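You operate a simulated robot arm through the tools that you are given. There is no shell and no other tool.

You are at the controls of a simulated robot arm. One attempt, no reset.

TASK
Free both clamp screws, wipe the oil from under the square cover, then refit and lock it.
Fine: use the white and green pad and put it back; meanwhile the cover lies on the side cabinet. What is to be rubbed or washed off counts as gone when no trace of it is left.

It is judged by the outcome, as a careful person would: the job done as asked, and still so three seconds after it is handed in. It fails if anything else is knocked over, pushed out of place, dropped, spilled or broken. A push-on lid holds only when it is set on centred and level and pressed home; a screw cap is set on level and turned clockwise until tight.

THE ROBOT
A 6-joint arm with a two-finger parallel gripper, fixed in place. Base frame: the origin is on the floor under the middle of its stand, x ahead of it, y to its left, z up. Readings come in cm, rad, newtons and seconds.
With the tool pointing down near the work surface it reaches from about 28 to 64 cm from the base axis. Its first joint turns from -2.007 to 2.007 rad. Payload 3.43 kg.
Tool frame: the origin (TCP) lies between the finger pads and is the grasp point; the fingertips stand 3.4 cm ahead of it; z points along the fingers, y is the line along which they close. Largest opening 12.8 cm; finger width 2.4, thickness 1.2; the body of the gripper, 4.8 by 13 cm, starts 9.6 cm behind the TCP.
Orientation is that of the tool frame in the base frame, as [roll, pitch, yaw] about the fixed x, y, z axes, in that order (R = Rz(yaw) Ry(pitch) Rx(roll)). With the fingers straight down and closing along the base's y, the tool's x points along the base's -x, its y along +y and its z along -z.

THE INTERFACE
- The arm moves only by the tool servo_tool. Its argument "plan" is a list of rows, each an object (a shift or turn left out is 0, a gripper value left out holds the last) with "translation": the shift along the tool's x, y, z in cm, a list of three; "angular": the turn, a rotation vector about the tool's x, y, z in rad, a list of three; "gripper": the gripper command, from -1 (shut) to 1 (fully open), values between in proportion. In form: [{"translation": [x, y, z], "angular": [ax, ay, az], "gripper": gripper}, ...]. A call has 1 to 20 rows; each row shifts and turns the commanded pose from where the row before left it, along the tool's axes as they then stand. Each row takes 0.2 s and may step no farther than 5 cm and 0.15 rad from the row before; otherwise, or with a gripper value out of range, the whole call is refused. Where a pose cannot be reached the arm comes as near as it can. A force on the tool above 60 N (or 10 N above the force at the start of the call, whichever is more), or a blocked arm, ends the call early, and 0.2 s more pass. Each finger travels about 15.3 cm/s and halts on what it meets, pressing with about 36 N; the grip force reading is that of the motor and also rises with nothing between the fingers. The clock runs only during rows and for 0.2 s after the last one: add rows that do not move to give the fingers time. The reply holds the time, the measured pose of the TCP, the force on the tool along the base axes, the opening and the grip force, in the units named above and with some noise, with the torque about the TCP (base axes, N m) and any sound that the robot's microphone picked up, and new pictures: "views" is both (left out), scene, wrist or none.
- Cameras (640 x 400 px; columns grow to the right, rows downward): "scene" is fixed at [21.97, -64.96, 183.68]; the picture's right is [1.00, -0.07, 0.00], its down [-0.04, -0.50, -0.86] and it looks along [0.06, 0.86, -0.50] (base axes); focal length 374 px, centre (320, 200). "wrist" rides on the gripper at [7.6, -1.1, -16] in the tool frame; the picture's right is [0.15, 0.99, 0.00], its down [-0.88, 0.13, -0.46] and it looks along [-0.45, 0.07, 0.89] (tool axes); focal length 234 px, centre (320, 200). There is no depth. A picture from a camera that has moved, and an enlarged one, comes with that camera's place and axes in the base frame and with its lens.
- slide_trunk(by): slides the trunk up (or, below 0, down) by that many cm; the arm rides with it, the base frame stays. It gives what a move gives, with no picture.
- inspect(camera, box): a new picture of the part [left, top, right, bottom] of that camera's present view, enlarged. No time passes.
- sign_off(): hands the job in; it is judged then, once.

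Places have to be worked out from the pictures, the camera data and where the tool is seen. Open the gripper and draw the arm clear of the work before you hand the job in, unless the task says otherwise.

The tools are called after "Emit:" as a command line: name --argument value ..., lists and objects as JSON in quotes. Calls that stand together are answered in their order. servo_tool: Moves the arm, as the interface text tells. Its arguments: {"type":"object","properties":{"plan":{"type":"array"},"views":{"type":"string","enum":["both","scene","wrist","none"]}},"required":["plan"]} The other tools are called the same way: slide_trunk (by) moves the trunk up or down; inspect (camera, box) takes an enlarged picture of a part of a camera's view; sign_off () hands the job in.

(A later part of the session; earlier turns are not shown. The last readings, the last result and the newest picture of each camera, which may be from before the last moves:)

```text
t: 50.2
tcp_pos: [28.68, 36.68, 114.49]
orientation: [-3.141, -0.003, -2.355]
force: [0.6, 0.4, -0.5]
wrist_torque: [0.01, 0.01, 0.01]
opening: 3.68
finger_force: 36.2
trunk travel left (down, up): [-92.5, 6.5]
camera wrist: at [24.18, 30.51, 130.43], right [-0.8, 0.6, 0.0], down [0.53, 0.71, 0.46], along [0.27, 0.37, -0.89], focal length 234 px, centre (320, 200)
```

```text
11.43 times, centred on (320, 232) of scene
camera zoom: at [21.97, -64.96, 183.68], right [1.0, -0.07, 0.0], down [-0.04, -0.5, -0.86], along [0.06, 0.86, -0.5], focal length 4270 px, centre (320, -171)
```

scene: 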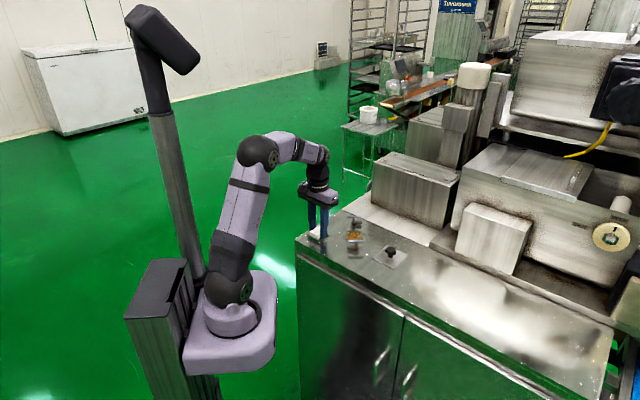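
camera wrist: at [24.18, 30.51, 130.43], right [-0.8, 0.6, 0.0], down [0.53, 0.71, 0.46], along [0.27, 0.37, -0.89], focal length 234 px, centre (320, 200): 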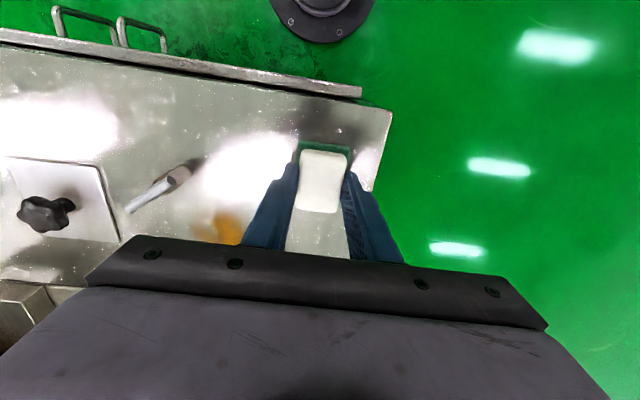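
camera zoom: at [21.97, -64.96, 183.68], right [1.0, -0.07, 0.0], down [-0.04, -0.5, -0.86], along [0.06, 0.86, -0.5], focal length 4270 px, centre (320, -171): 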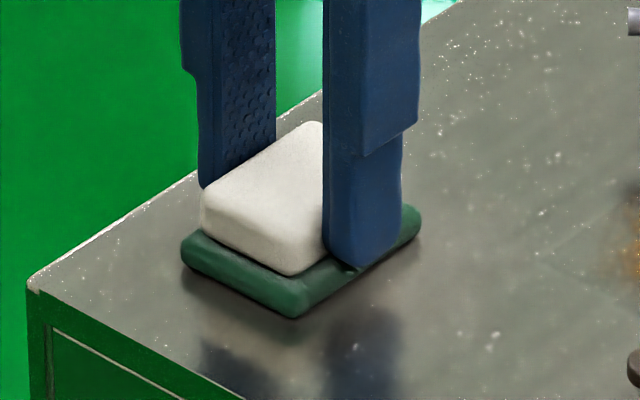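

The white block is held (opening 3.68) with tips just above the green base. I'll lift 4 cm and carry it along y≈36 to above the stain, between the two T-bars.

Emit:
servo_tool --plan '[{"translation": [0, 0, -0.8]}, {"translation": [0, 0, -1.6]}, {"translation": [0, 0, -1.6]}, {"translation": [-1.59, -1.69, 0]}, {"translation": [-1.59, -1.69, 0]}, {"translation": [-1.59, -1.69, 0]}, {"translation": [-1.59, -1.69, 0]}, {"translation": [-1.59, -1.69, 0]}, {"translation": [0, 0, 0]}]' --views "both"

Emit:
inspect --camera "wrist" --box '[220, 90, 420, 230]'

Emit:
inspect --camera "scene" --box '[310, 205, 400, 260]'

```text
t: 52.2
tcp_pos: [40.2, 36.19, 118.55]
orientation: [3.14, -0.001, -2.357]
force: [0.5, 0.0, -0.4]
wrist_torque: [0.0, -0.02, 0.02]
opening: 3.68
finger_force: 36.1
trunk travel left (down, up): [-92.5, 6.5]
camera wrist: at [35.64, 30.07, 134.59], right [-0.8, 0.6, 0.0], down [0.53, 0.71, 0.46], along [0.27, 0.37, -0.89], focal length 234 px, centre (320, 200)
```

scene: 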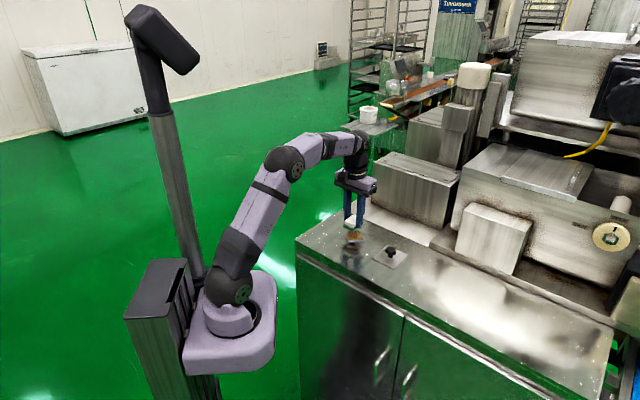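
wrist: 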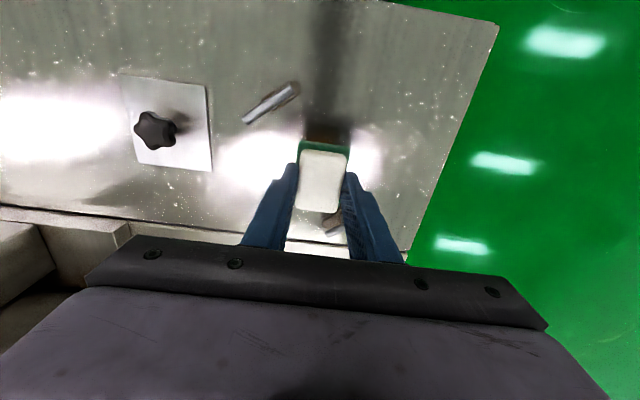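

```text
2.86 times, centred on (320, 160) of wrist
camera zoom: at [35.64, 30.07, 134.59], right [-0.8, 0.6, 0.0], down [0.53, 0.71, 0.46], along [0.27, 0.37, -0.89], focal length 669 px, centre (320, 314)
```

zoom: 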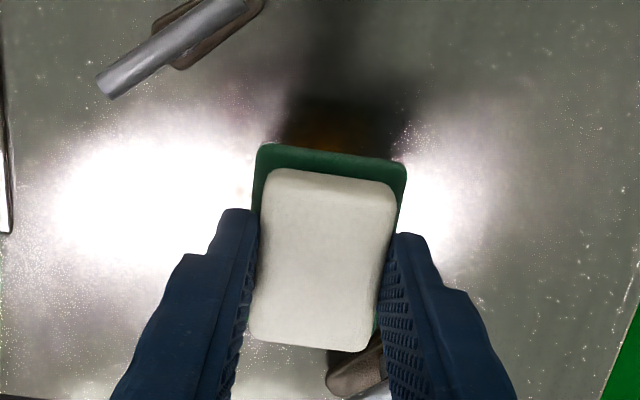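

```text
7.11 times, centred on (355, 232) of scene
camera zoom: at [21.97, -64.96, 183.68], right [1.0, -0.07, 0.0], down [-0.04, -0.5, -0.86], along [0.06, 0.86, -0.5], focal length 2657 px, centre (71, -31)
```

zoom: 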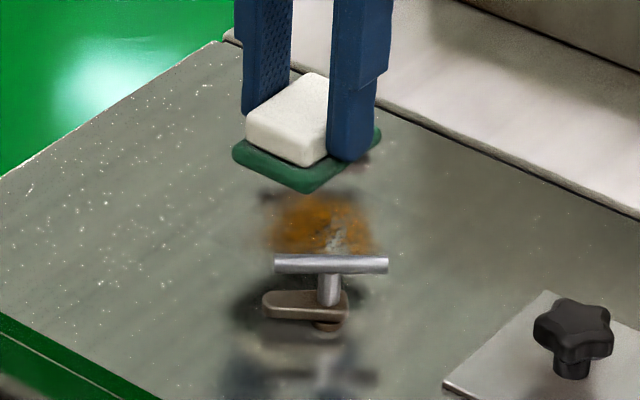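

The pad hangs level above the stain. I'll lower it until contact, watching force.

Emit:
servo_tool --plan '[{"translation": [0, 0, 1.3]}, {"translation": [0, 0, 1.3]}, {"translation": [0, 0, 0.9]}, {"translation": [0, 0, 0.35]}, {"translation": [0, 0, 0.1]}, {"translation": [0, 0, 0]}]' --views "none"

```text
t: 53.6
tcp_pos: [40.32, 36.39, 114.32]
orientation: [-3.141, 0.0, -2.357]
force: [0.1, 0.3, -0.1]
wrist_torque: [0.01, -0.02, 0.03]
opening: 3.67
finger_force: 35.5
trunk travel left (down, up): [-92.5, 6.5]
```

Emit:
servo_tool --plan '[{"translation": [0, 0, 0.1]}, {"translation": [0, 0, 0.05]}, {"translation": [0, 0, 0]}]' --views "scene"

Emit:
inspect --camera "scene" --box '[320, 205, 390, 255]'

```text
t: 54.4
tcp_pos: [40.3, 36.47, 114.41]
orientation: [-3.141, 0.004, -2.356]
force: [0.7, 0.5, 9.5]
wrist_torque: [-0.15, 0.11, -0.03]
opening: 3.69
finger_force: 36.4
trunk travel left (down, up): [-92.5, 6.5]
```

scene: 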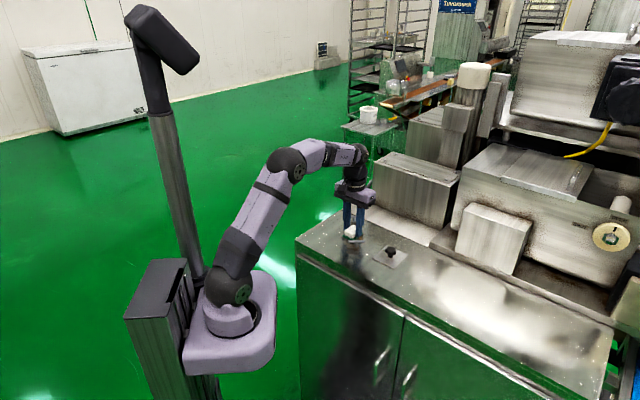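

```text
8.00 times, centred on (355, 230) of scene
camera zoom: at [21.97, -64.96, 183.68], right [1.0, -0.07, 0.0], down [-0.04, -0.5, -0.86], along [0.06, 0.86, -0.5], focal length 2989 px, centre (40, -40)
```

zoom: 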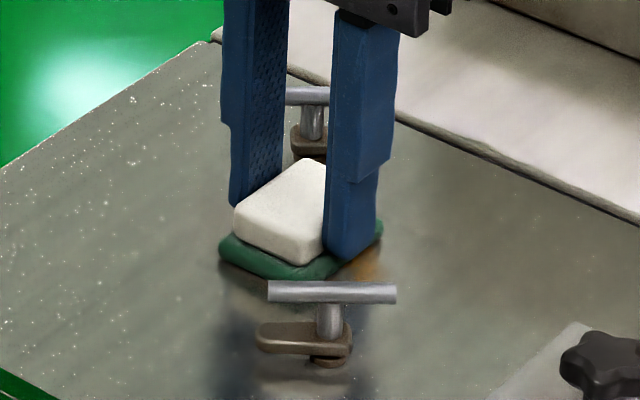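

Contact is firm at about 9.5 N. I'll sweep the pad in overlapping strokes across the stain, staying well between the two clamps.

Emit:
servo_tool --plan '[{"translation": [0.3, -0.833, 0.03]}, {"translation": [0.3, -0.833, 0]}, {"translation": [0.3, -0.834, 0]}, {"translation": [-0.85, 0, 0]}, {"translation": [-0.85, 0, 0]}, {"translation": [-0.85, 0, 0]}, {"translation": [-0.85, 0, 0]}, {"translation": [0, 1.25, 0]}, {"translation": [0.94, 0, 0]}, {"translation": [0.94, 0, 0]}, {"translation": [0.94, 0, 0]}, {"translation": [0.94, 0, 0]}, {"translation": [0.94, 0, 0]}, {"translation": [0, 1.25, 0]}, {"translation": [-0.94, 0, 0]}, {"translation": [-0.94, 0, 0]}, {"translation": [-0.94, 0, 0]}, {"translation": [-0.94, 0, 0]}, {"translation": [-0.94, 0, 0]}, {"translation": [0, 0, 0]}]' --views "both"

Emit:
inspect --camera "scene" --box '[320, 205, 390, 255]'

Emit:
inspect --camera "wrist" --box '[220, 90, 420, 230]'

```text
t: 58.6
tcp_pos: [41.95, 38.11, 114.49]
orientation: [3.14, 0.002, -2.357]
force: [-2.4, -2.3, 7.3]
wrist_torque: [0.02, -0.05, 0.06]
opening: 3.67
finger_force: 36.1
trunk travel left (down, up): [-92.5, 6.5]
camera wrist: at [37.41, 31.82, 130.38], right [-0.8, 0.6, 0.0], down [0.53, 0.71, 0.46], along [0.27, 0.37, -0.89], focal length 234 px, centre (320, 200)
```

scene: 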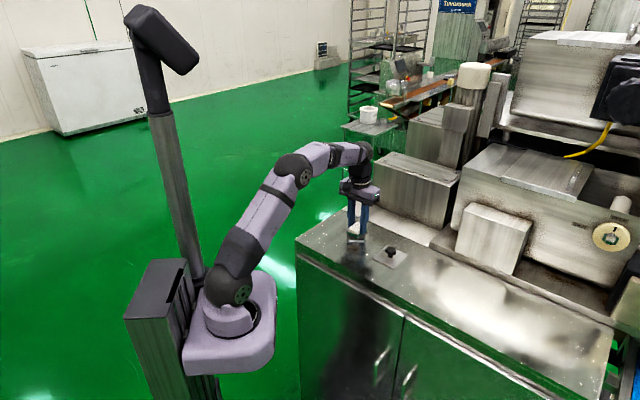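
wrist: 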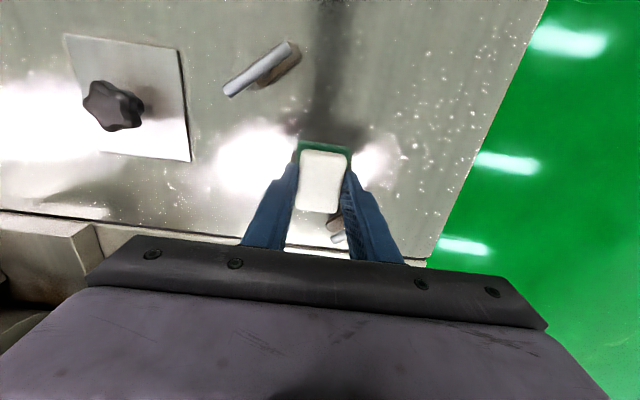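

```text
8.00 times, centred on (355, 230) of scene
camera zoom: at [21.97, -64.96, 183.68], right [1.0, -0.07, 0.0], down [-0.04, -0.5, -0.86], along [0.06, 0.86, -0.5], focal length 2989 px, centre (40, -40)
```

zoom: 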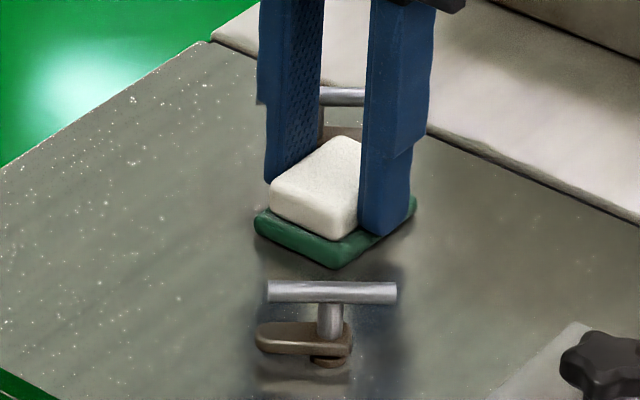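

```text
2.86 times, centred on (320, 160) of wrist
camera zoom: at [37.41, 31.82, 130.38], right [-0.8, 0.6, 0.0], down [0.53, 0.71, 0.46], along [0.27, 0.37, -0.89], focal length 669 px, centre (320, 314)
```

zoom: 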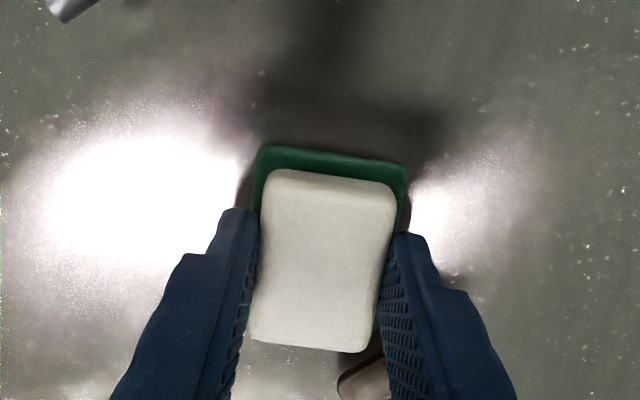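

No orange shows on the exposed part any more. I'll finish the second half of the sweep (the far side) and then lift to inspect.

Emit:
servo_tool --plan '[{"translation": [1.1, 0, 0]}, {"translation": [0, 1.25, 0]}, {"translation": [0.88, 0, 0]}, {"translation": [0.88, 0, 0]}, {"translation": [0.88, 0, 0]}, {"translation": [0.88, 0, 0]}, {"translation": [0.88, 0, 0]}, {"translation": [0, 0.75, 0]}, {"translation": [-0.925, 0, 0]}, {"translation": [-0.925, 0, 0]}, {"translation": [-0.925, 0, 0]}, {"translation": [-0.925, 0, 0]}, {"translation": [0.35, -1, 0]}, {"translation": [0.35, -1, 0]}, {"translation": [1, 0, 0]}, {"translation": [0, 0, 0]}]' --views "none"

```text
t: 62.0
tcp_pos: [39.6, 35.59, 114.32]
orientation: [-3.141, 0.003, -2.355]
force: [4.9, 3.0, 12.3]
wrist_torque: [0.05, -0.15, 0.02]
opening: 3.66
finger_force: 36.0
trunk travel left (down, up): [-92.5, 6.5]
```

Now I'll lift the pad and shift it aside to see whether any trace remains.

Emit:
servo_tool --plan '[{"translation": [0, 0, -1]}, {"translation": [0, 0, -2]}, {"translation": [0, 0, -2]}, {"translation": [0, 2.5, 0]}, {"translation": [0, 2.5, 0]}, {"translation": [0, 2.5, 0]}, {"translation": [0, 2.5, 0]}, {"translation": [0, 0, 0]}]' --views "both"

Emit:
inspect --camera "wrist" --box '[140, 80, 340, 240]'

Emit:
inspect --camera "scene" --box '[330, 212, 380, 252]'

```text
t: 63.8
tcp_pos: [32.46, 42.71, 119.18]
orientation: [3.141, -0.001, -2.357]
force: [-0.5, 0.0, -1.3]
wrist_torque: [0.01, -0.01, -0.03]
opening: 3.67
finger_force: 36.1
trunk travel left (down, up): [-92.5, 6.5]
camera wrist: at [27.96, 36.49, 135.21], right [-0.8, 0.6, 0.0], down [0.53, 0.71, 0.46], along [0.27, 0.37, -0.89], focal length 234 px, centre (320, 200)
```

scene: 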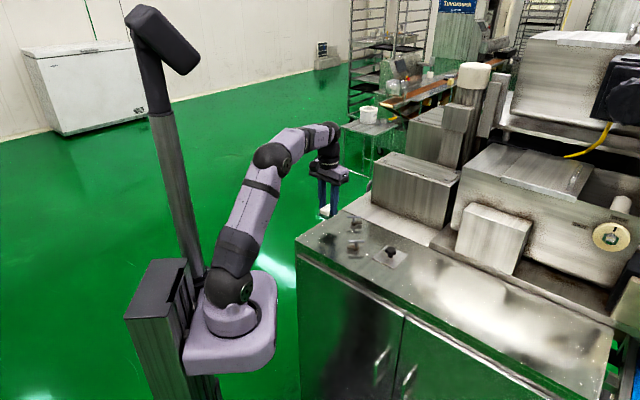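
wrist: 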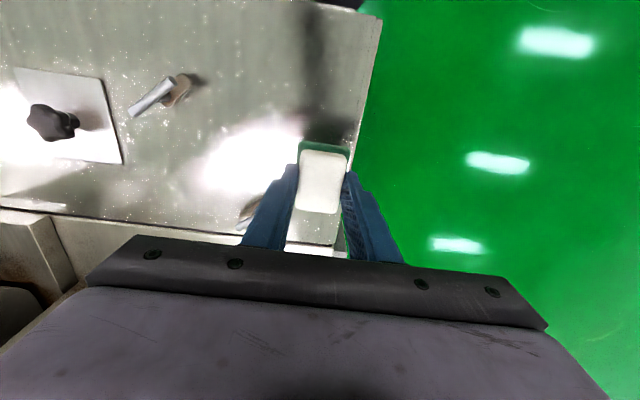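

```text
2.50 times, centred on (240, 160) of wrist
camera zoom: at [27.96, 36.49, 135.21], right [-0.8, 0.6, 0.0], down [0.53, 0.71, 0.46], along [0.27, 0.37, -0.89], focal length 585 px, centre (520, 300)
```

zoom: 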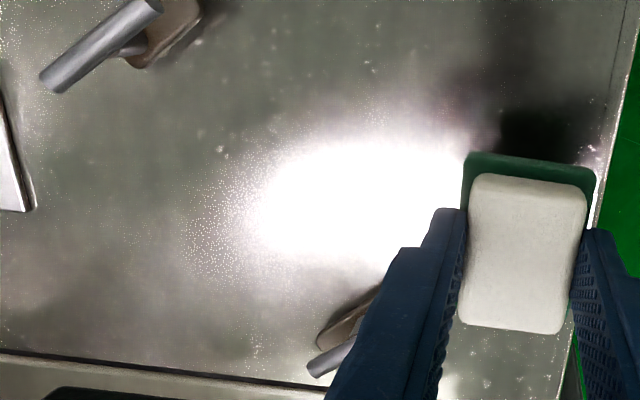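

```text
10.00 times, centred on (355, 232) of scene
camera zoom: at [21.97, -64.96, 183.68], right [1.0, -0.07, 0.0], down [-0.04, -0.5, -0.86], along [0.06, 0.86, -0.5], focal length 3736 px, centre (-30, -120)
```

zoom: 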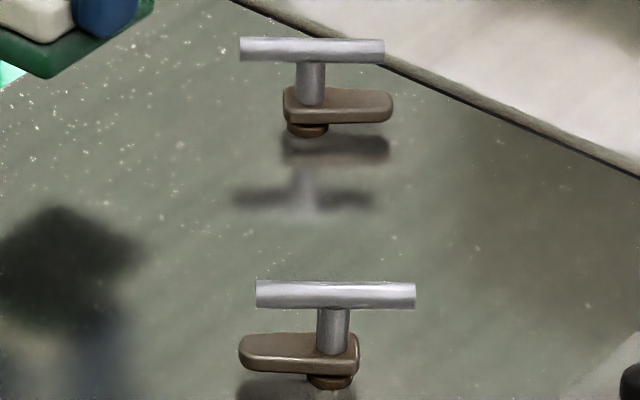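

The scene view shows no orange left, but glare and the T-bar hide parts, so I'll make a second pass with crosswise strokes to be thorough.

Emit:
servo_tool --plan '[{"translation": [0, -2.5, 0]}, {"translation": [0, -2.5, 0]}, {"translation": [0, -2.5, 0]}, {"translation": [0, -2.5, 0]}, {"translation": [0, 0, 2]}, {"translation": [0, 0, 2]}, {"translation": [0, 0, 0.7]}, {"translation": [0, 0, 0.3]}, {"translation": [1, -0.15, 0]}, {"translation": [1, -0.15, 0]}, {"translation": [0, 0.933, 0]}, {"translation": [0, 0.933, 0]}, {"translation": [0, 0.934, 0]}, {"translation": [-0.75, 0, 0]}, {"translation": [-0.75, 0, 0]}, {"translation": [0, -0.86, 0]}, {"translation": [0, -0.86, 0]}, {"translation": [0, -0.86, 0]}, {"translation": [0, -0.86, 0]}, {"translation": [0, -0.86, 0]}]' --views "none"

Emit:
servo_tool --plan '[{"translation": [-0.75, 0, 0]}, {"translation": [-0.75, 0, 0]}, {"translation": [0, -1.2, 0]}, {"translation": [0, 0.917, 0]}, {"translation": [0, 0.917, 0]}, {"translation": [0, 0.917, 0]}, {"translation": [0, 0.917, 0]}, {"translation": [0, 0.916, 0]}, {"translation": [0, 0.916, 0]}, {"translation": [-0.75, -0.7, 0]}, {"translation": [-0.75, -0.7, 0]}, {"translation": [0, -0.88, 0]}, {"translation": [0, -0.88, 0]}, {"translation": [0, -0.88, 0]}, {"translation": [0, -0.88, 0]}, {"translation": [0, -0.88, 0]}, {"translation": [-1, 0, 0]}, {"translation": [0, 1.13, 0]}, {"translation": [0, 1.13, 0]}, {"translation": [0, 1.14, 0]}]' --views "both"

```text
t: 68.0
tcp_pos: [40.47, 33.92, 114.34]
orientation: [-3.141, 0.002, -2.357]
force: [-2.9, 3.0, 10.6]
wrist_torque: [0.19, 0.07, 0.01]
opening: 3.69
finger_force: 36.3
trunk travel left (down, up): [-92.5, 6.5]
```

```text
t: 72.2
tcp_pos: [41.89, 38.09, 114.44]
orientation: [3.141, 0.002, -2.359]
force: [3.8, -2.6, 9.0]
wrist_torque: [-0.13, -0.14, -0.01]
opening: 3.7
finger_force: 35.7
trunk travel left (down, up): [-92.5, 6.5]
camera wrist: at [37.34, 31.89, 130.34], right [-0.8, 0.6, 0.0], down [0.53, 0.71, 0.46], along [0.27, 0.37, -0.89], focal length 234 px, centre (320, 200)
```

scene: 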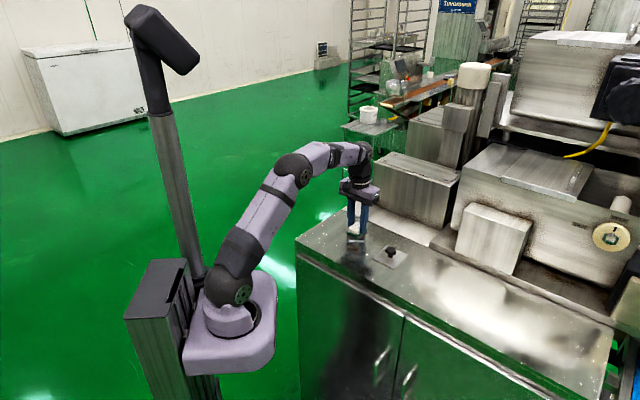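
wrist: 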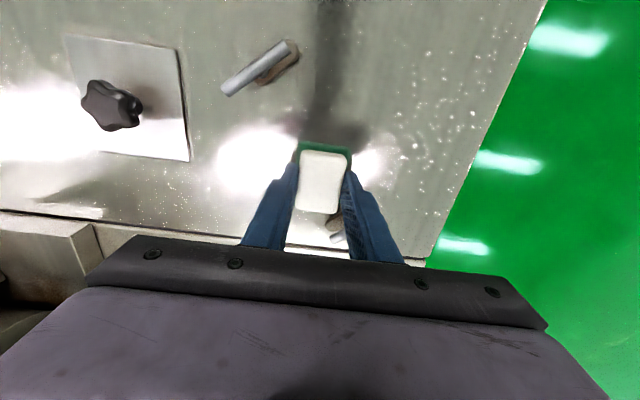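

Second pass done. By my tally the tool is (−10.45, −8.35, +0.13) cm in tool axes from the pad's home, so I'll lift and carry the pad back above it.

Emit:
servo_tool --plan '[{"translation": [0, 0, -1.13]}, {"translation": [0, 0, -1.5]}, {"translation": [0, 0, -1.5]}, {"translation": [2.09, 1.67, 0]}, {"translation": [2.09, 1.67, 0]}, {"translation": [2.09, 1.67, 0]}, {"translation": [2.09, 1.67, 0]}, {"translation": [2.09, 1.67, 0]}, {"translation": [0, 0, 0]}]' --views "both"

Emit:
inspect --camera "scene" --box '[295, 205, 385, 255]'

Emit:
inspect --camera "wrist" --box '[120, 110, 420, 260]'

```text
t: 74.2
tcp_pos: [28.73, 36.61, 118.3]
orientation: [3.141, 0.001, -2.357]
force: [0.6, 0.0, -0.6]
wrist_torque: [-0.03, 0.02, 0.01]
opening: 3.66
finger_force: 35.9
trunk travel left (down, up): [-92.5, 6.5]
camera wrist: at [24.21, 30.44, 134.34], right [-0.8, 0.6, 0.0], down [0.53, 0.71, 0.46], along [0.27, 0.37, -0.89], focal length 234 px, centre (320, 200)
```

scene: 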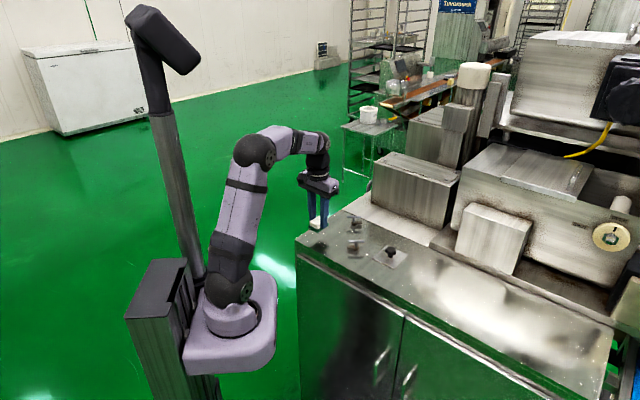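
wrist: 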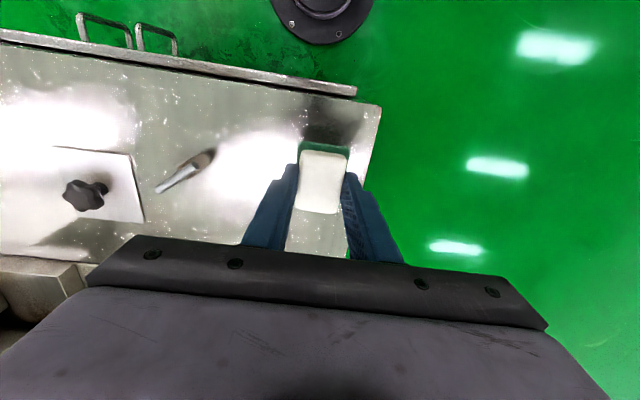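

```text
7.11 times, centred on (340, 230) of scene
camera zoom: at [21.97, -64.96, 183.68], right [1.0, -0.07, 0.0], down [-0.04, -0.5, -0.86], along [0.06, 0.86, -0.5], focal length 2657 px, centre (178, -13)
```

zoom: 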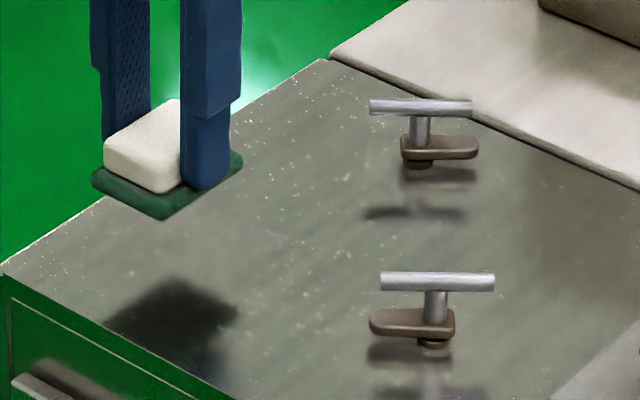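

```text
2.13 times, centred on (270, 185) of wrist
camera zoom: at [24.21, 30.44, 134.34], right [-0.8, 0.6, 0.0], down [0.53, 0.71, 0.46], along [0.27, 0.37, -0.89], focal length 500 px, centre (427, 232)
```

zoom: 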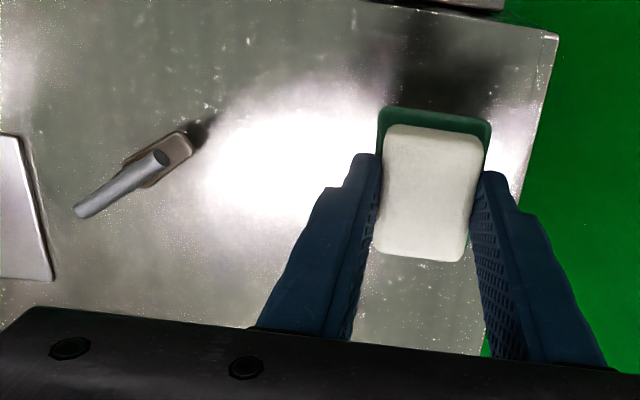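

The surface looks clean in the scene view. I'll lower the pad onto its home spot until contact.

Emit:
servo_tool --plan '[{"translation": [0, 0, 1.3]}, {"translation": [0, 0, 1.3]}, {"translation": [0, 0, 0.9]}, {"translation": [0, 0, 0.35]}, {"translation": [0, 0, 0.1]}, {"translation": [0, 0, 0]}]' --views "none"

```text
t: 75.6
tcp_pos: [28.8, 36.58, 114.42]
orientation: [-3.141, 0.0, -2.355]
force: [0.5, 0.5, -0.8]
wrist_torque: [-0.02, -0.02, -0.01]
opening: 3.69
finger_force: 35.8
trunk travel left (down, up): [-92.5, 6.5]
```

Emit:
servo_tool --plan '[{"translation": [0, 0, 0.06]}, {"translation": [0, 0, 0.04]}, {"translation": [0, 0, 0]}]' --views "scene"

Emit:
inspect --camera "scene" --box '[295, 215, 345, 250]'

```text
t: 76.4
tcp_pos: [28.69, 36.75, 114.29]
orientation: [3.139, 0.002, -2.356]
force: [0.8, -0.8, 6.6]
wrist_torque: [-0.1, -0.05, -0.04]
opening: 3.68
finger_force: 35.8
trunk travel left (down, up): [-92.5, 6.5]
```

scene: 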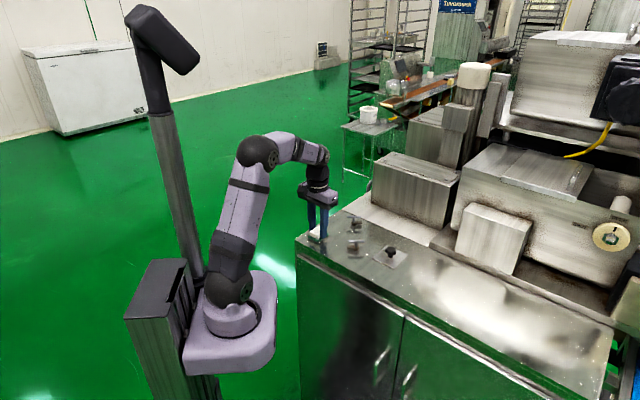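

```text
11.43 times, centred on (320, 232) of scene
camera zoom: at [21.97, -64.96, 183.68], right [1.0, -0.07, 0.0], down [-0.04, -0.5, -0.86], along [0.06, 0.86, -0.5], focal length 4270 px, centre (320, -171)
```

zoom: 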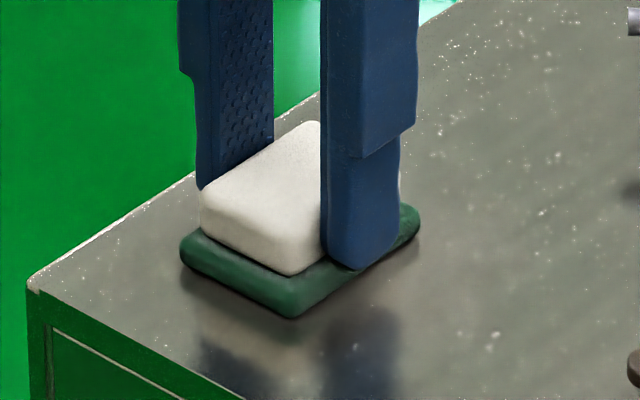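

The pad is back in exactly the same spot in the picture, with light contact. I'll release it and rise, then move to inspect the wiped area from another angle.

Emit:
servo_tool --plan '[{"translation": [0, 0, -0.05]}, {"translation": [0, 0, 0], "gripper": -0.1}, {"translation": [0, 0, 0]}, {"translation": [0, 0, 0]}, {"translation": [0, 0, -1.5]}, {"translation": [0, 0, -2.5]}, {"translation": [0, 0, -3]}, {"translation": [0, 0, -3]}, {"translation": [-1, -1.5, -1]}, {"translation": [-1, -1.5, 0]}, {"translation": [0, 0, 0]}]' --views "both"

Emit:
inspect --camera "scene" --box '[295, 205, 385, 255]'

Emit:
inspect --camera "wrist" --box '[160, 90, 420, 250]'

```text
t: 78.8
tcp_pos: [32.25, 36.01, 125.52]
orientation: [-3.141, -0.001, -2.356]
force: [-0.2, 0.5, -0.2]
wrist_torque: [-0.01, -0.03, 0.0]
opening: 5.78
finger_force: 0.0
trunk travel left (down, up): [-92.5, 6.5]
camera wrist: at [27.65, 29.78, 141.53], right [-0.8, 0.6, 0.0], down [0.53, 0.71, 0.46], along [0.27, 0.37, -0.89], focal length 234 px, centre (320, 200)
```

scene: 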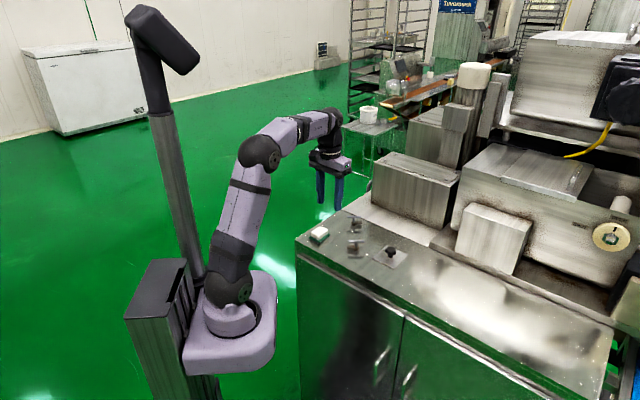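
wrist: 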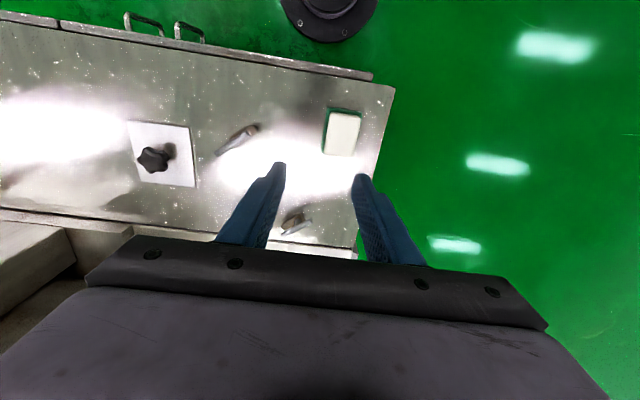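

```text
7.11 times, centred on (340, 230) of scene
camera zoom: at [21.97, -64.96, 183.68], right [1.0, -0.07, 0.0], down [-0.04, -0.5, -0.86], along [0.06, 0.86, -0.5], focal length 2657 px, centre (178, -13)
```

zoom: 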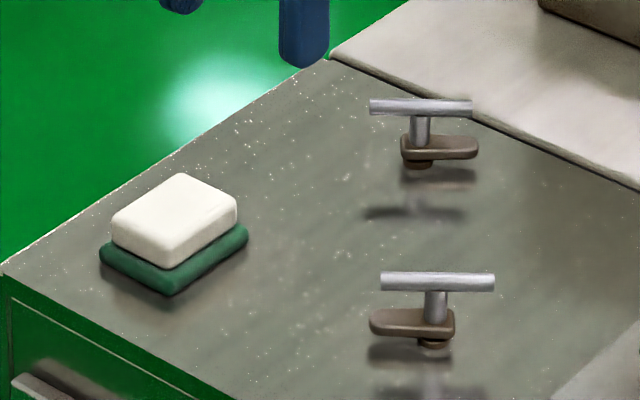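

```text
2.46 times, centred on (290, 170) of wrist
camera zoom: at [27.65, 29.78, 141.53], right [-0.8, 0.6, 0.0], down [0.53, 0.71, 0.46], along [0.27, 0.37, -0.89], focal length 576 px, centre (394, 274)
```

zoom: 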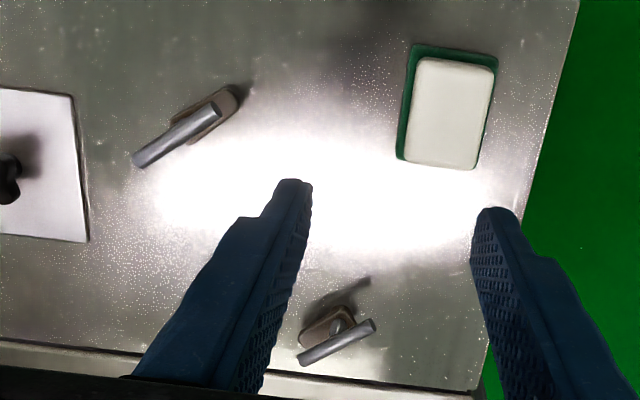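

The pad is back in place. I'll return over the cover with the knob-gripping orientation; from there the wrist view shows the wiped area without glare on it.

Emit:
servo_tool --plan '[{"angular": [0, 0, 0.15]}, {"angular": [0, 0, 0.15]}, {"angular": [0, 0, 0.15]}, {"angular": [0, 0, 0.15]}, {"translation": [-2.63, -2.458, 0], "gripper": 0}, {"translation": [-2.63, -2.458, 0]}, {"translation": [-2.63, -2.458, 0]}, {"translation": [-2.63, -2.458, 1]}, {"translation": [-2.63, -2.458, 1]}, {"translation": [-2.63, -2.458, 1]}, {"translation": [0, 0, 0]}]' --views "both"

Emit:
inspect --camera "wrist" --box '[370, 30, 560, 170]'

Emit:
inspect --camera "wrist" --box '[250, 90, 390, 190]'

```text
t: 81.2
tcp_pos: [50.25, 24.19, 122.37]
orientation: [3.14, 0.0, -2.957]
force: [-0.1, -0.3, -0.1]
wrist_torque: [-0.01, -0.04, 0.02]
opening: 6.43
finger_force: 0.1
trunk travel left (down, up): [-92.5, 6.5]
camera wrist: at [43.1, 21.72, 138.33], right [-0.33, 0.95, 0.0], down [0.84, 0.29, 0.46], along [0.43, 0.15, -0.89], focal length 234 px, centre (320, 200)
```

scene: 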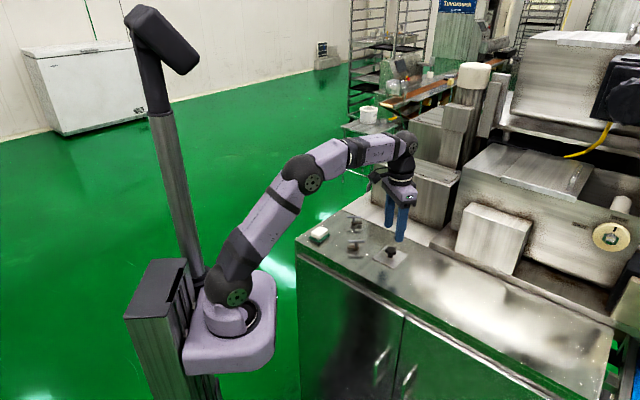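
wrist: 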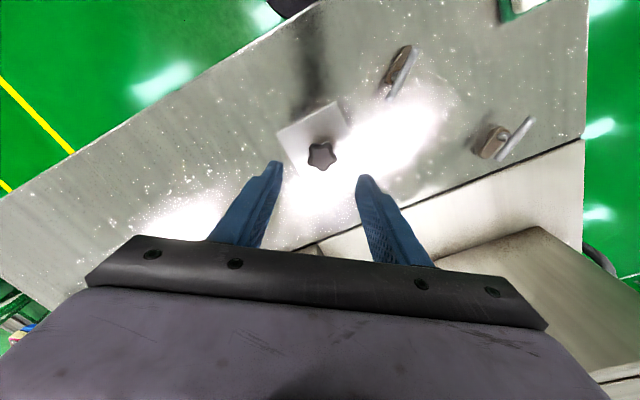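

```text
2.86 times, centred on (465, 100) of wrist
camera zoom: at [43.1, 21.72, 138.33], right [-0.33, 0.95, 0.0], down [0.84, 0.29, 0.46], along [0.43, 0.15, -0.89], focal length 669 px, centre (-94, 486)
```

zoom: 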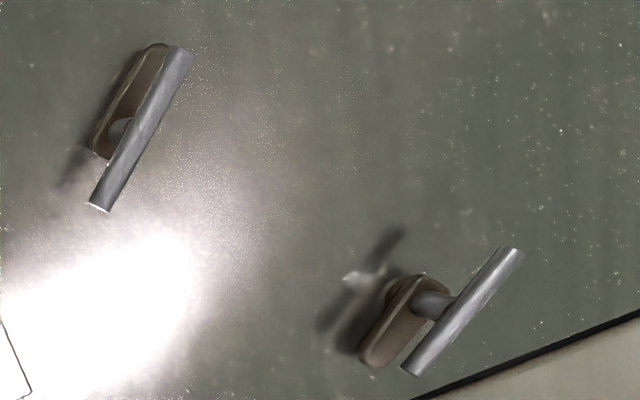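

```text
4.00 times, centred on (320, 140) of wrist
camera zoom: at [43.1, 21.72, 138.33], right [-0.33, 0.95, 0.0], down [0.84, 0.29, 0.46], along [0.43, 0.15, -0.89], focal length 937 px, centre (320, 440)
```

zoom: 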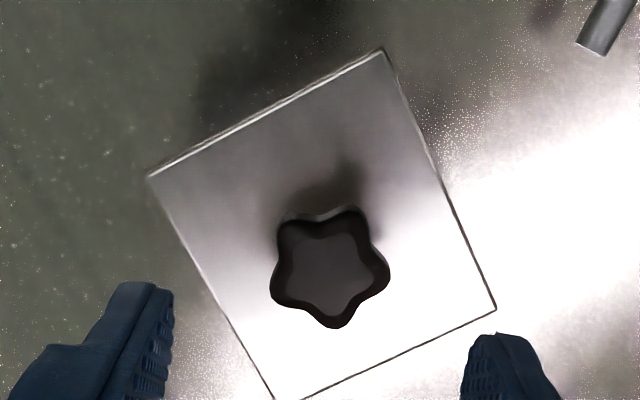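

The stain location now appears clean. I'll zoom in further on that patch for any faint trace.

Emit:
inspect --camera "wrist" --box '[410, 55, 500, 135]'

Emit:
inspect --camera "scene" --box '[335, 218, 375, 250]'

```text
5.00 times, centred on (455, 95) of wrist
camera zoom: at [43.1, 21.72, 138.33], right [-0.33, 0.95, 0.0], down [0.84, 0.29, 0.46], along [0.43, 0.15, -0.89], focal length 1171 px, centre (-355, 725)
```

zoom: 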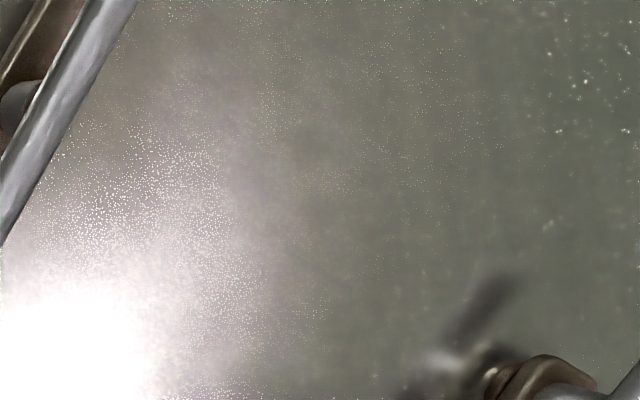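

```text
12.50 times, centred on (355, 234) of scene
camera zoom: at [21.97, -64.96, 183.68], right [1.0, -0.07, 0.0], down [-0.04, -0.5, -0.86], along [0.06, 0.86, -0.5], focal length 4670 px, centre (-118, -225)
```

zoom: 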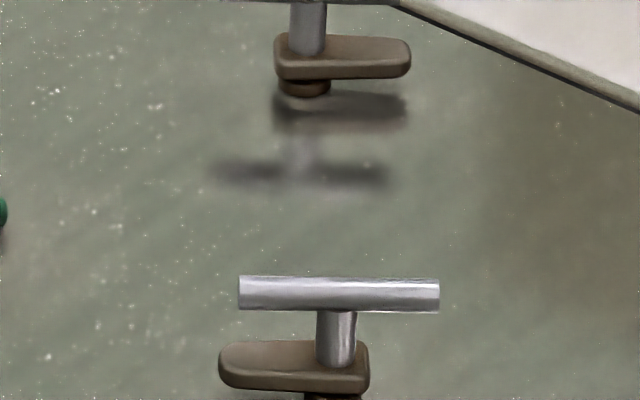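

It looks clean, but to rule out a faint tint hidden in the glare I'll shift the camera a few centimetres so the glare moves off that patch.

Emit:
servo_tool --plan '[{"translation": [-1.335, -2.385, 0]}, {"translation": [-1.335, -2.385, 0]}, {"translation": [0, 0, 0]}]' --views "wrist"

Emit:
inspect --camera "wrist" --box '[440, 30, 560, 130]'

```text
t: 82.0
tcp_pos: [53.77, 20.23, 122.34]
orientation: [-3.141, 0.0, -2.959]
force: [-0.2, 0.5, -0.4]
wrist_torque: [-0.03, -0.03, -0.01]
opening: 6.4
finger_force: 0.1
trunk travel left (down, up): [-92.5, 6.5]
camera wrist: at [46.56, 17.67, 138.33], right [-0.33, 0.95, 0.0], down [0.84, 0.29, 0.46], along [0.43, 0.15, -0.89], focal length 234 px, centre (320, 200)
```

wrist: 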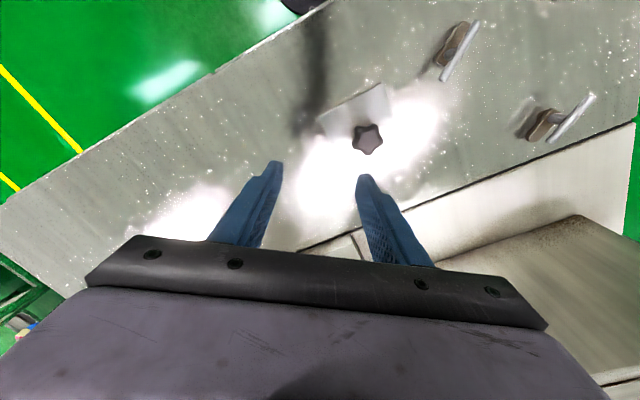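

```text
4.00 times, centred on (500, 80) of wrist
camera zoom: at [46.56, 17.67, 138.33], right [-0.33, 0.95, 0.0], down [0.84, 0.29, 0.46], along [0.43, 0.15, -0.89], focal length 937 px, centre (-400, 680)
```

zoom: 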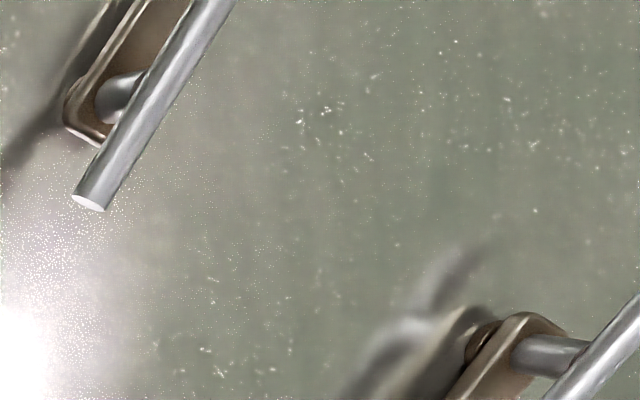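

No trace remains on the wiped patch. I'll return over the cover's knob (it measures 0.35 cm toward +y of where I was) and lower partway to check alignment.

Emit:
servo_tool --plan '[{"translation": [1.3, 2.55, 0]}, {"translation": [1.31, 2.56, 0]}, {"translation": [0, 0, 1.5]}, {"translation": [0, 0, 1.5]}, {"translation": [0, 0, 1.8]}, {"translation": [0, 0, 0]}]' --views "wrist"

Emit:
inspect --camera "wrist" --box '[250, 110, 390, 210]'

```text
t: 83.4
tcp_pos: [50.43, 24.74, 117.53]
orientation: [-3.141, 0.0, -2.957]
force: [0.5, -0.7, 0.1]
wrist_torque: [0.0, -0.02, 0.02]
opening: 6.41
finger_force: 0.1
trunk travel left (down, up): [-92.5, 6.5]
camera wrist: at [43.2, 22.2, 133.49], right [-0.33, 0.95, 0.0], down [0.84, 0.29, 0.46], along [0.43, 0.15, -0.89], focal length 234 px, centre (320, 200)
```

wrist: 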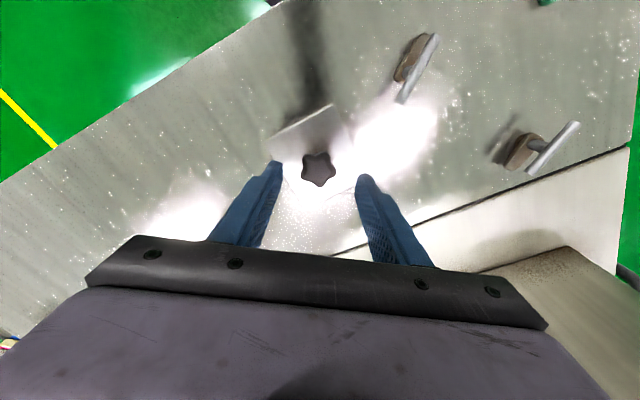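

```text
4.00 times, centred on (320, 160) of wrist
camera zoom: at [43.2, 22.2, 133.49], right [-0.33, 0.95, 0.0], down [0.84, 0.29, 0.46], along [0.43, 0.15, -0.89], focal length 937 px, centre (320, 360)
```

zoom: 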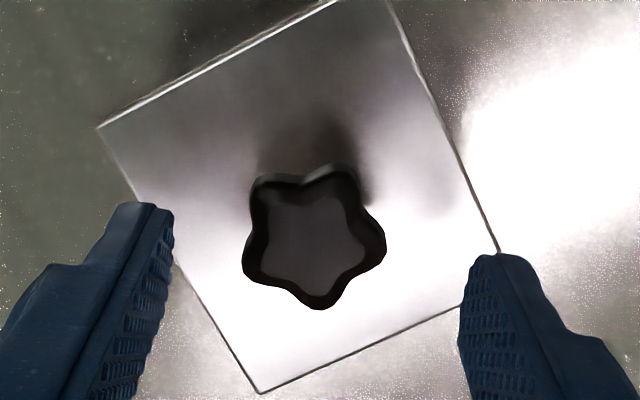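

The knob is within 0.15 cm of centre and in the same orientation as the first grip. I'll correct and lower to grip height, then close.

Emit:
servo_tool --plan '[{"translation": [0.12, -0.1, 1.2]}, {"translation": [0, 0, 1.2]}, {"translation": [0, 0, 1.1]}, {"translation": [0, 0, 0]}, {"translation": [0, 0, 0], "gripper": -0.4}, {"translation": [0, 0, 0]}]' --views "wrist"

Emit:
inspect --camera "wrist" --box '[250, 110, 390, 210]'

```text
t: 84.8
tcp_pos: [50.33, 24.75, 114.0]
orientation: [3.141, -0.001, -2.956]
force: [0.4, 0.4, -0.2]
wrist_torque: [0.01, -0.02, -0.01]
opening: 3.86
finger_force: 0.1
trunk travel left (down, up): [-92.5, 6.5]
camera wrist: at [43.08, 22.16, 130.03], right [-0.33, 0.95, 0.0], down [0.84, 0.29, 0.46], along [0.43, 0.15, -0.89], focal length 234 px, centre (320, 200)
```

wrist: 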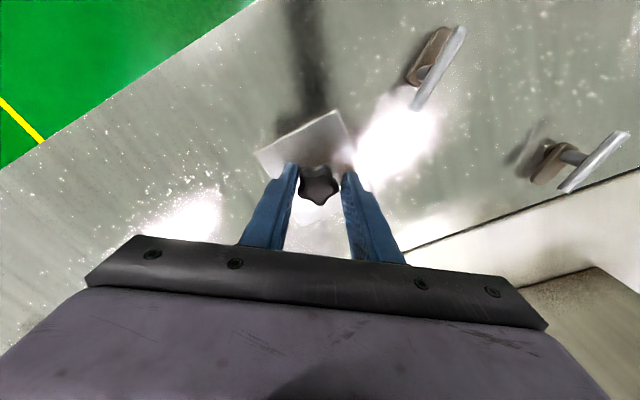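

```text
4.00 times, centred on (320, 160) of wrist
camera zoom: at [43.08, 22.16, 130.03], right [-0.33, 0.95, 0.0], down [0.84, 0.29, 0.46], along [0.43, 0.15, -0.89], focal length 937 px, centre (320, 360)
```

zoom: 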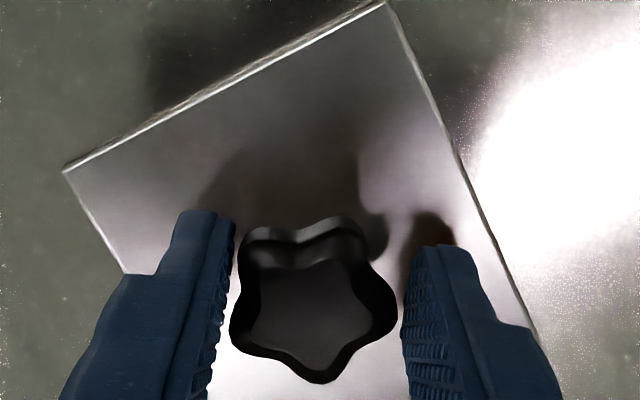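

The knob is about 0.2 cm left of centre between the fingers; I'll shift that way and close so the lobes seat in the same way as before.

Emit:
servo_tool --plan '[{"translation": [0, -0.18, 0]}, {"translation": [0, 0, 0], "gripper": -1}, {"translation": [0, 0, 0]}, {"translation": [0, 0, 0]}, {"translation": [0, 0, 0]}]' --views "wrist"

Emit:
inspect --camera "wrist" --box '[250, 110, 390, 210]'

```text
t: 86.0
tcp_pos: [50.25, 24.52, 114.1]
orientation: [-3.141, -0.002, -2.956]
force: [0.4, 0.2, -0.3]
wrist_torque: [0.02, 0.05, -0.05]
opening: 3.18
finger_force: 36.1
trunk travel left (down, up): [-92.5, 6.5]
camera wrist: at [43.12, 21.97, 130.08], right [-0.33, 0.95, 0.0], down [0.84, 0.29, 0.46], along [0.43, 0.15, -0.89], focal length 234 px, centre (320, 200)
```

wrist: 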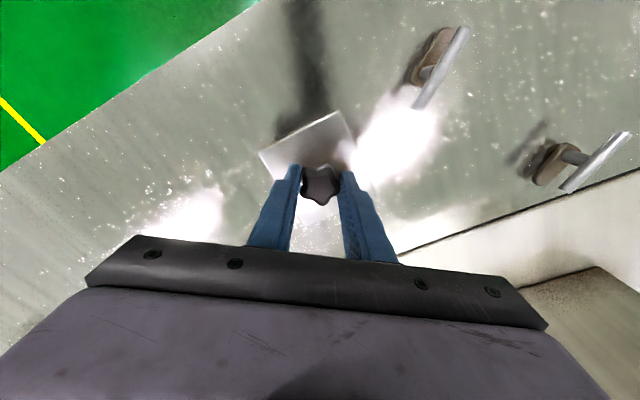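

```text
4.00 times, centred on (320, 160) of wrist
camera zoom: at [43.12, 21.97, 130.08], right [-0.33, 0.95, 0.0], down [0.84, 0.29, 0.46], along [0.43, 0.15, -0.89], focal length 937 px, centre (320, 360)
```

zoom: 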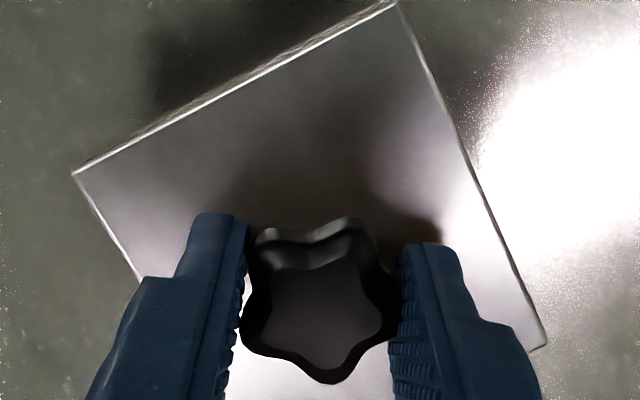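

Firm grip again; comparing with the first grip picture, the plate sits about 0.024 rad counter-clockwise and ~0.1 cm toward tool −x in the fingers, which I'll compensate. I'll lift and carry it back over its seat, above T-bar height.

Emit:
servo_tool --plan '[{"translation": [0, 0, -0.6]}, {"translation": [0, 0, -1.6]}, {"translation": [0, 0, -2.5]}, {"translation": [0, 0, -2.5]}, {"translation": [1.416, 2.638, 0]}, {"translation": [1.416, 2.638, 0]}, {"translation": [1.416, 2.638, 0]}, {"translation": [1.416, 2.638, 0]}, {"translation": [1.416, 2.638, 0]}, {"angular": [0, 0, 0.024]}, {"translation": [0, 0, 0]}]' --views "both"

Emit:
inspect --camera "scene" --box '[310, 195, 400, 260]'

Emit:
inspect --camera "wrist" --box '[250, 110, 390, 210]'

```text
t: 88.4
tcp_pos: [40.77, 36.29, 121.31]
orientation: [-3.142, 0.0, -2.981]
force: [0.5, -0.6, -2.4]
wrist_torque: [-0.01, 0.02, -0.05]
opening: 3.19
finger_force: 35.8
trunk travel left (down, up): [-92.5, 6.5]
camera wrist: at [33.61, 33.94, 137.31], right [-0.3, 0.95, 0.0], down [0.85, 0.27, 0.46], along [0.43, 0.14, -0.89], focal length 234 px, centre (320, 200)
```

scene: 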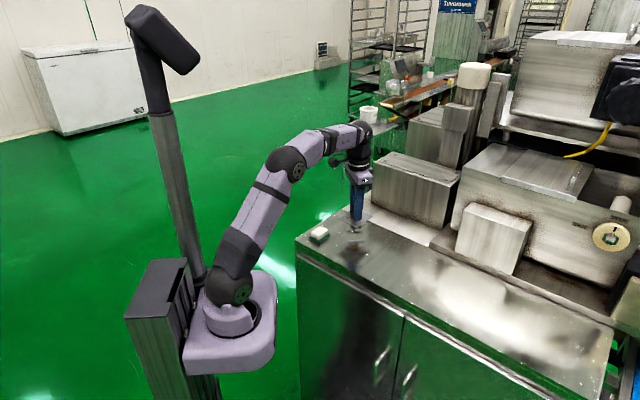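
wrist: 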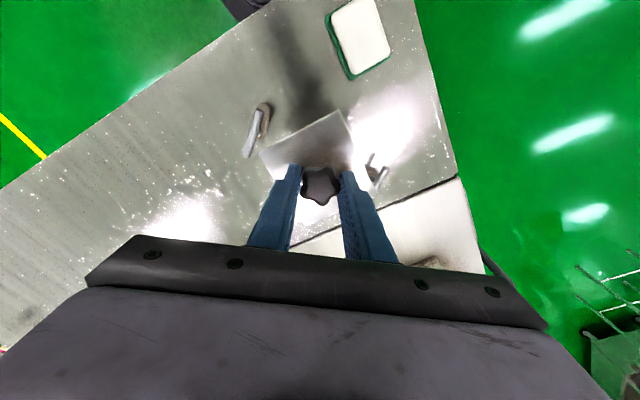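

```text
6.15 times, centred on (355, 228) of scene
camera zoom: at [21.97, -64.96, 183.68], right [1.0, -0.07, 0.0], down [-0.04, -0.5, -0.86], along [0.06, 0.86, -0.5], focal length 2299 px, centre (105, 31)
```

zoom: 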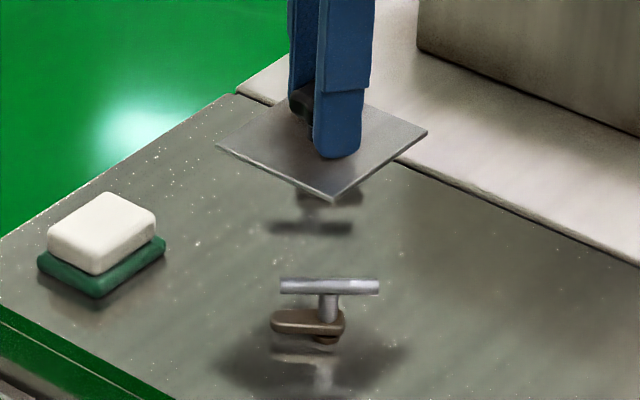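

```text
4.00 times, centred on (320, 160) of wrist
camera zoom: at [33.61, 33.94, 137.31], right [-0.3, 0.95, 0.0], down [0.85, 0.27, 0.46], along [0.43, 0.14, -0.89], focal length 937 px, centre (320, 360)
```

zoom: 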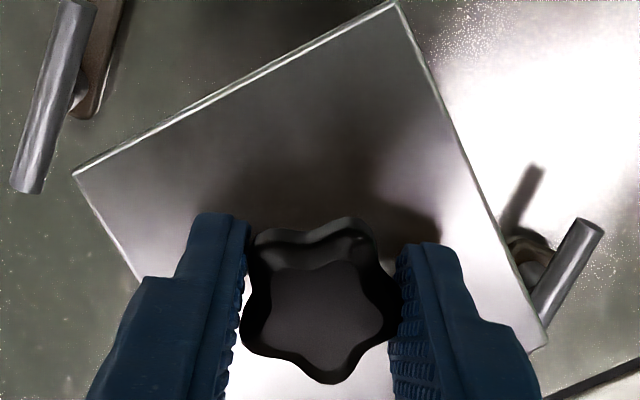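

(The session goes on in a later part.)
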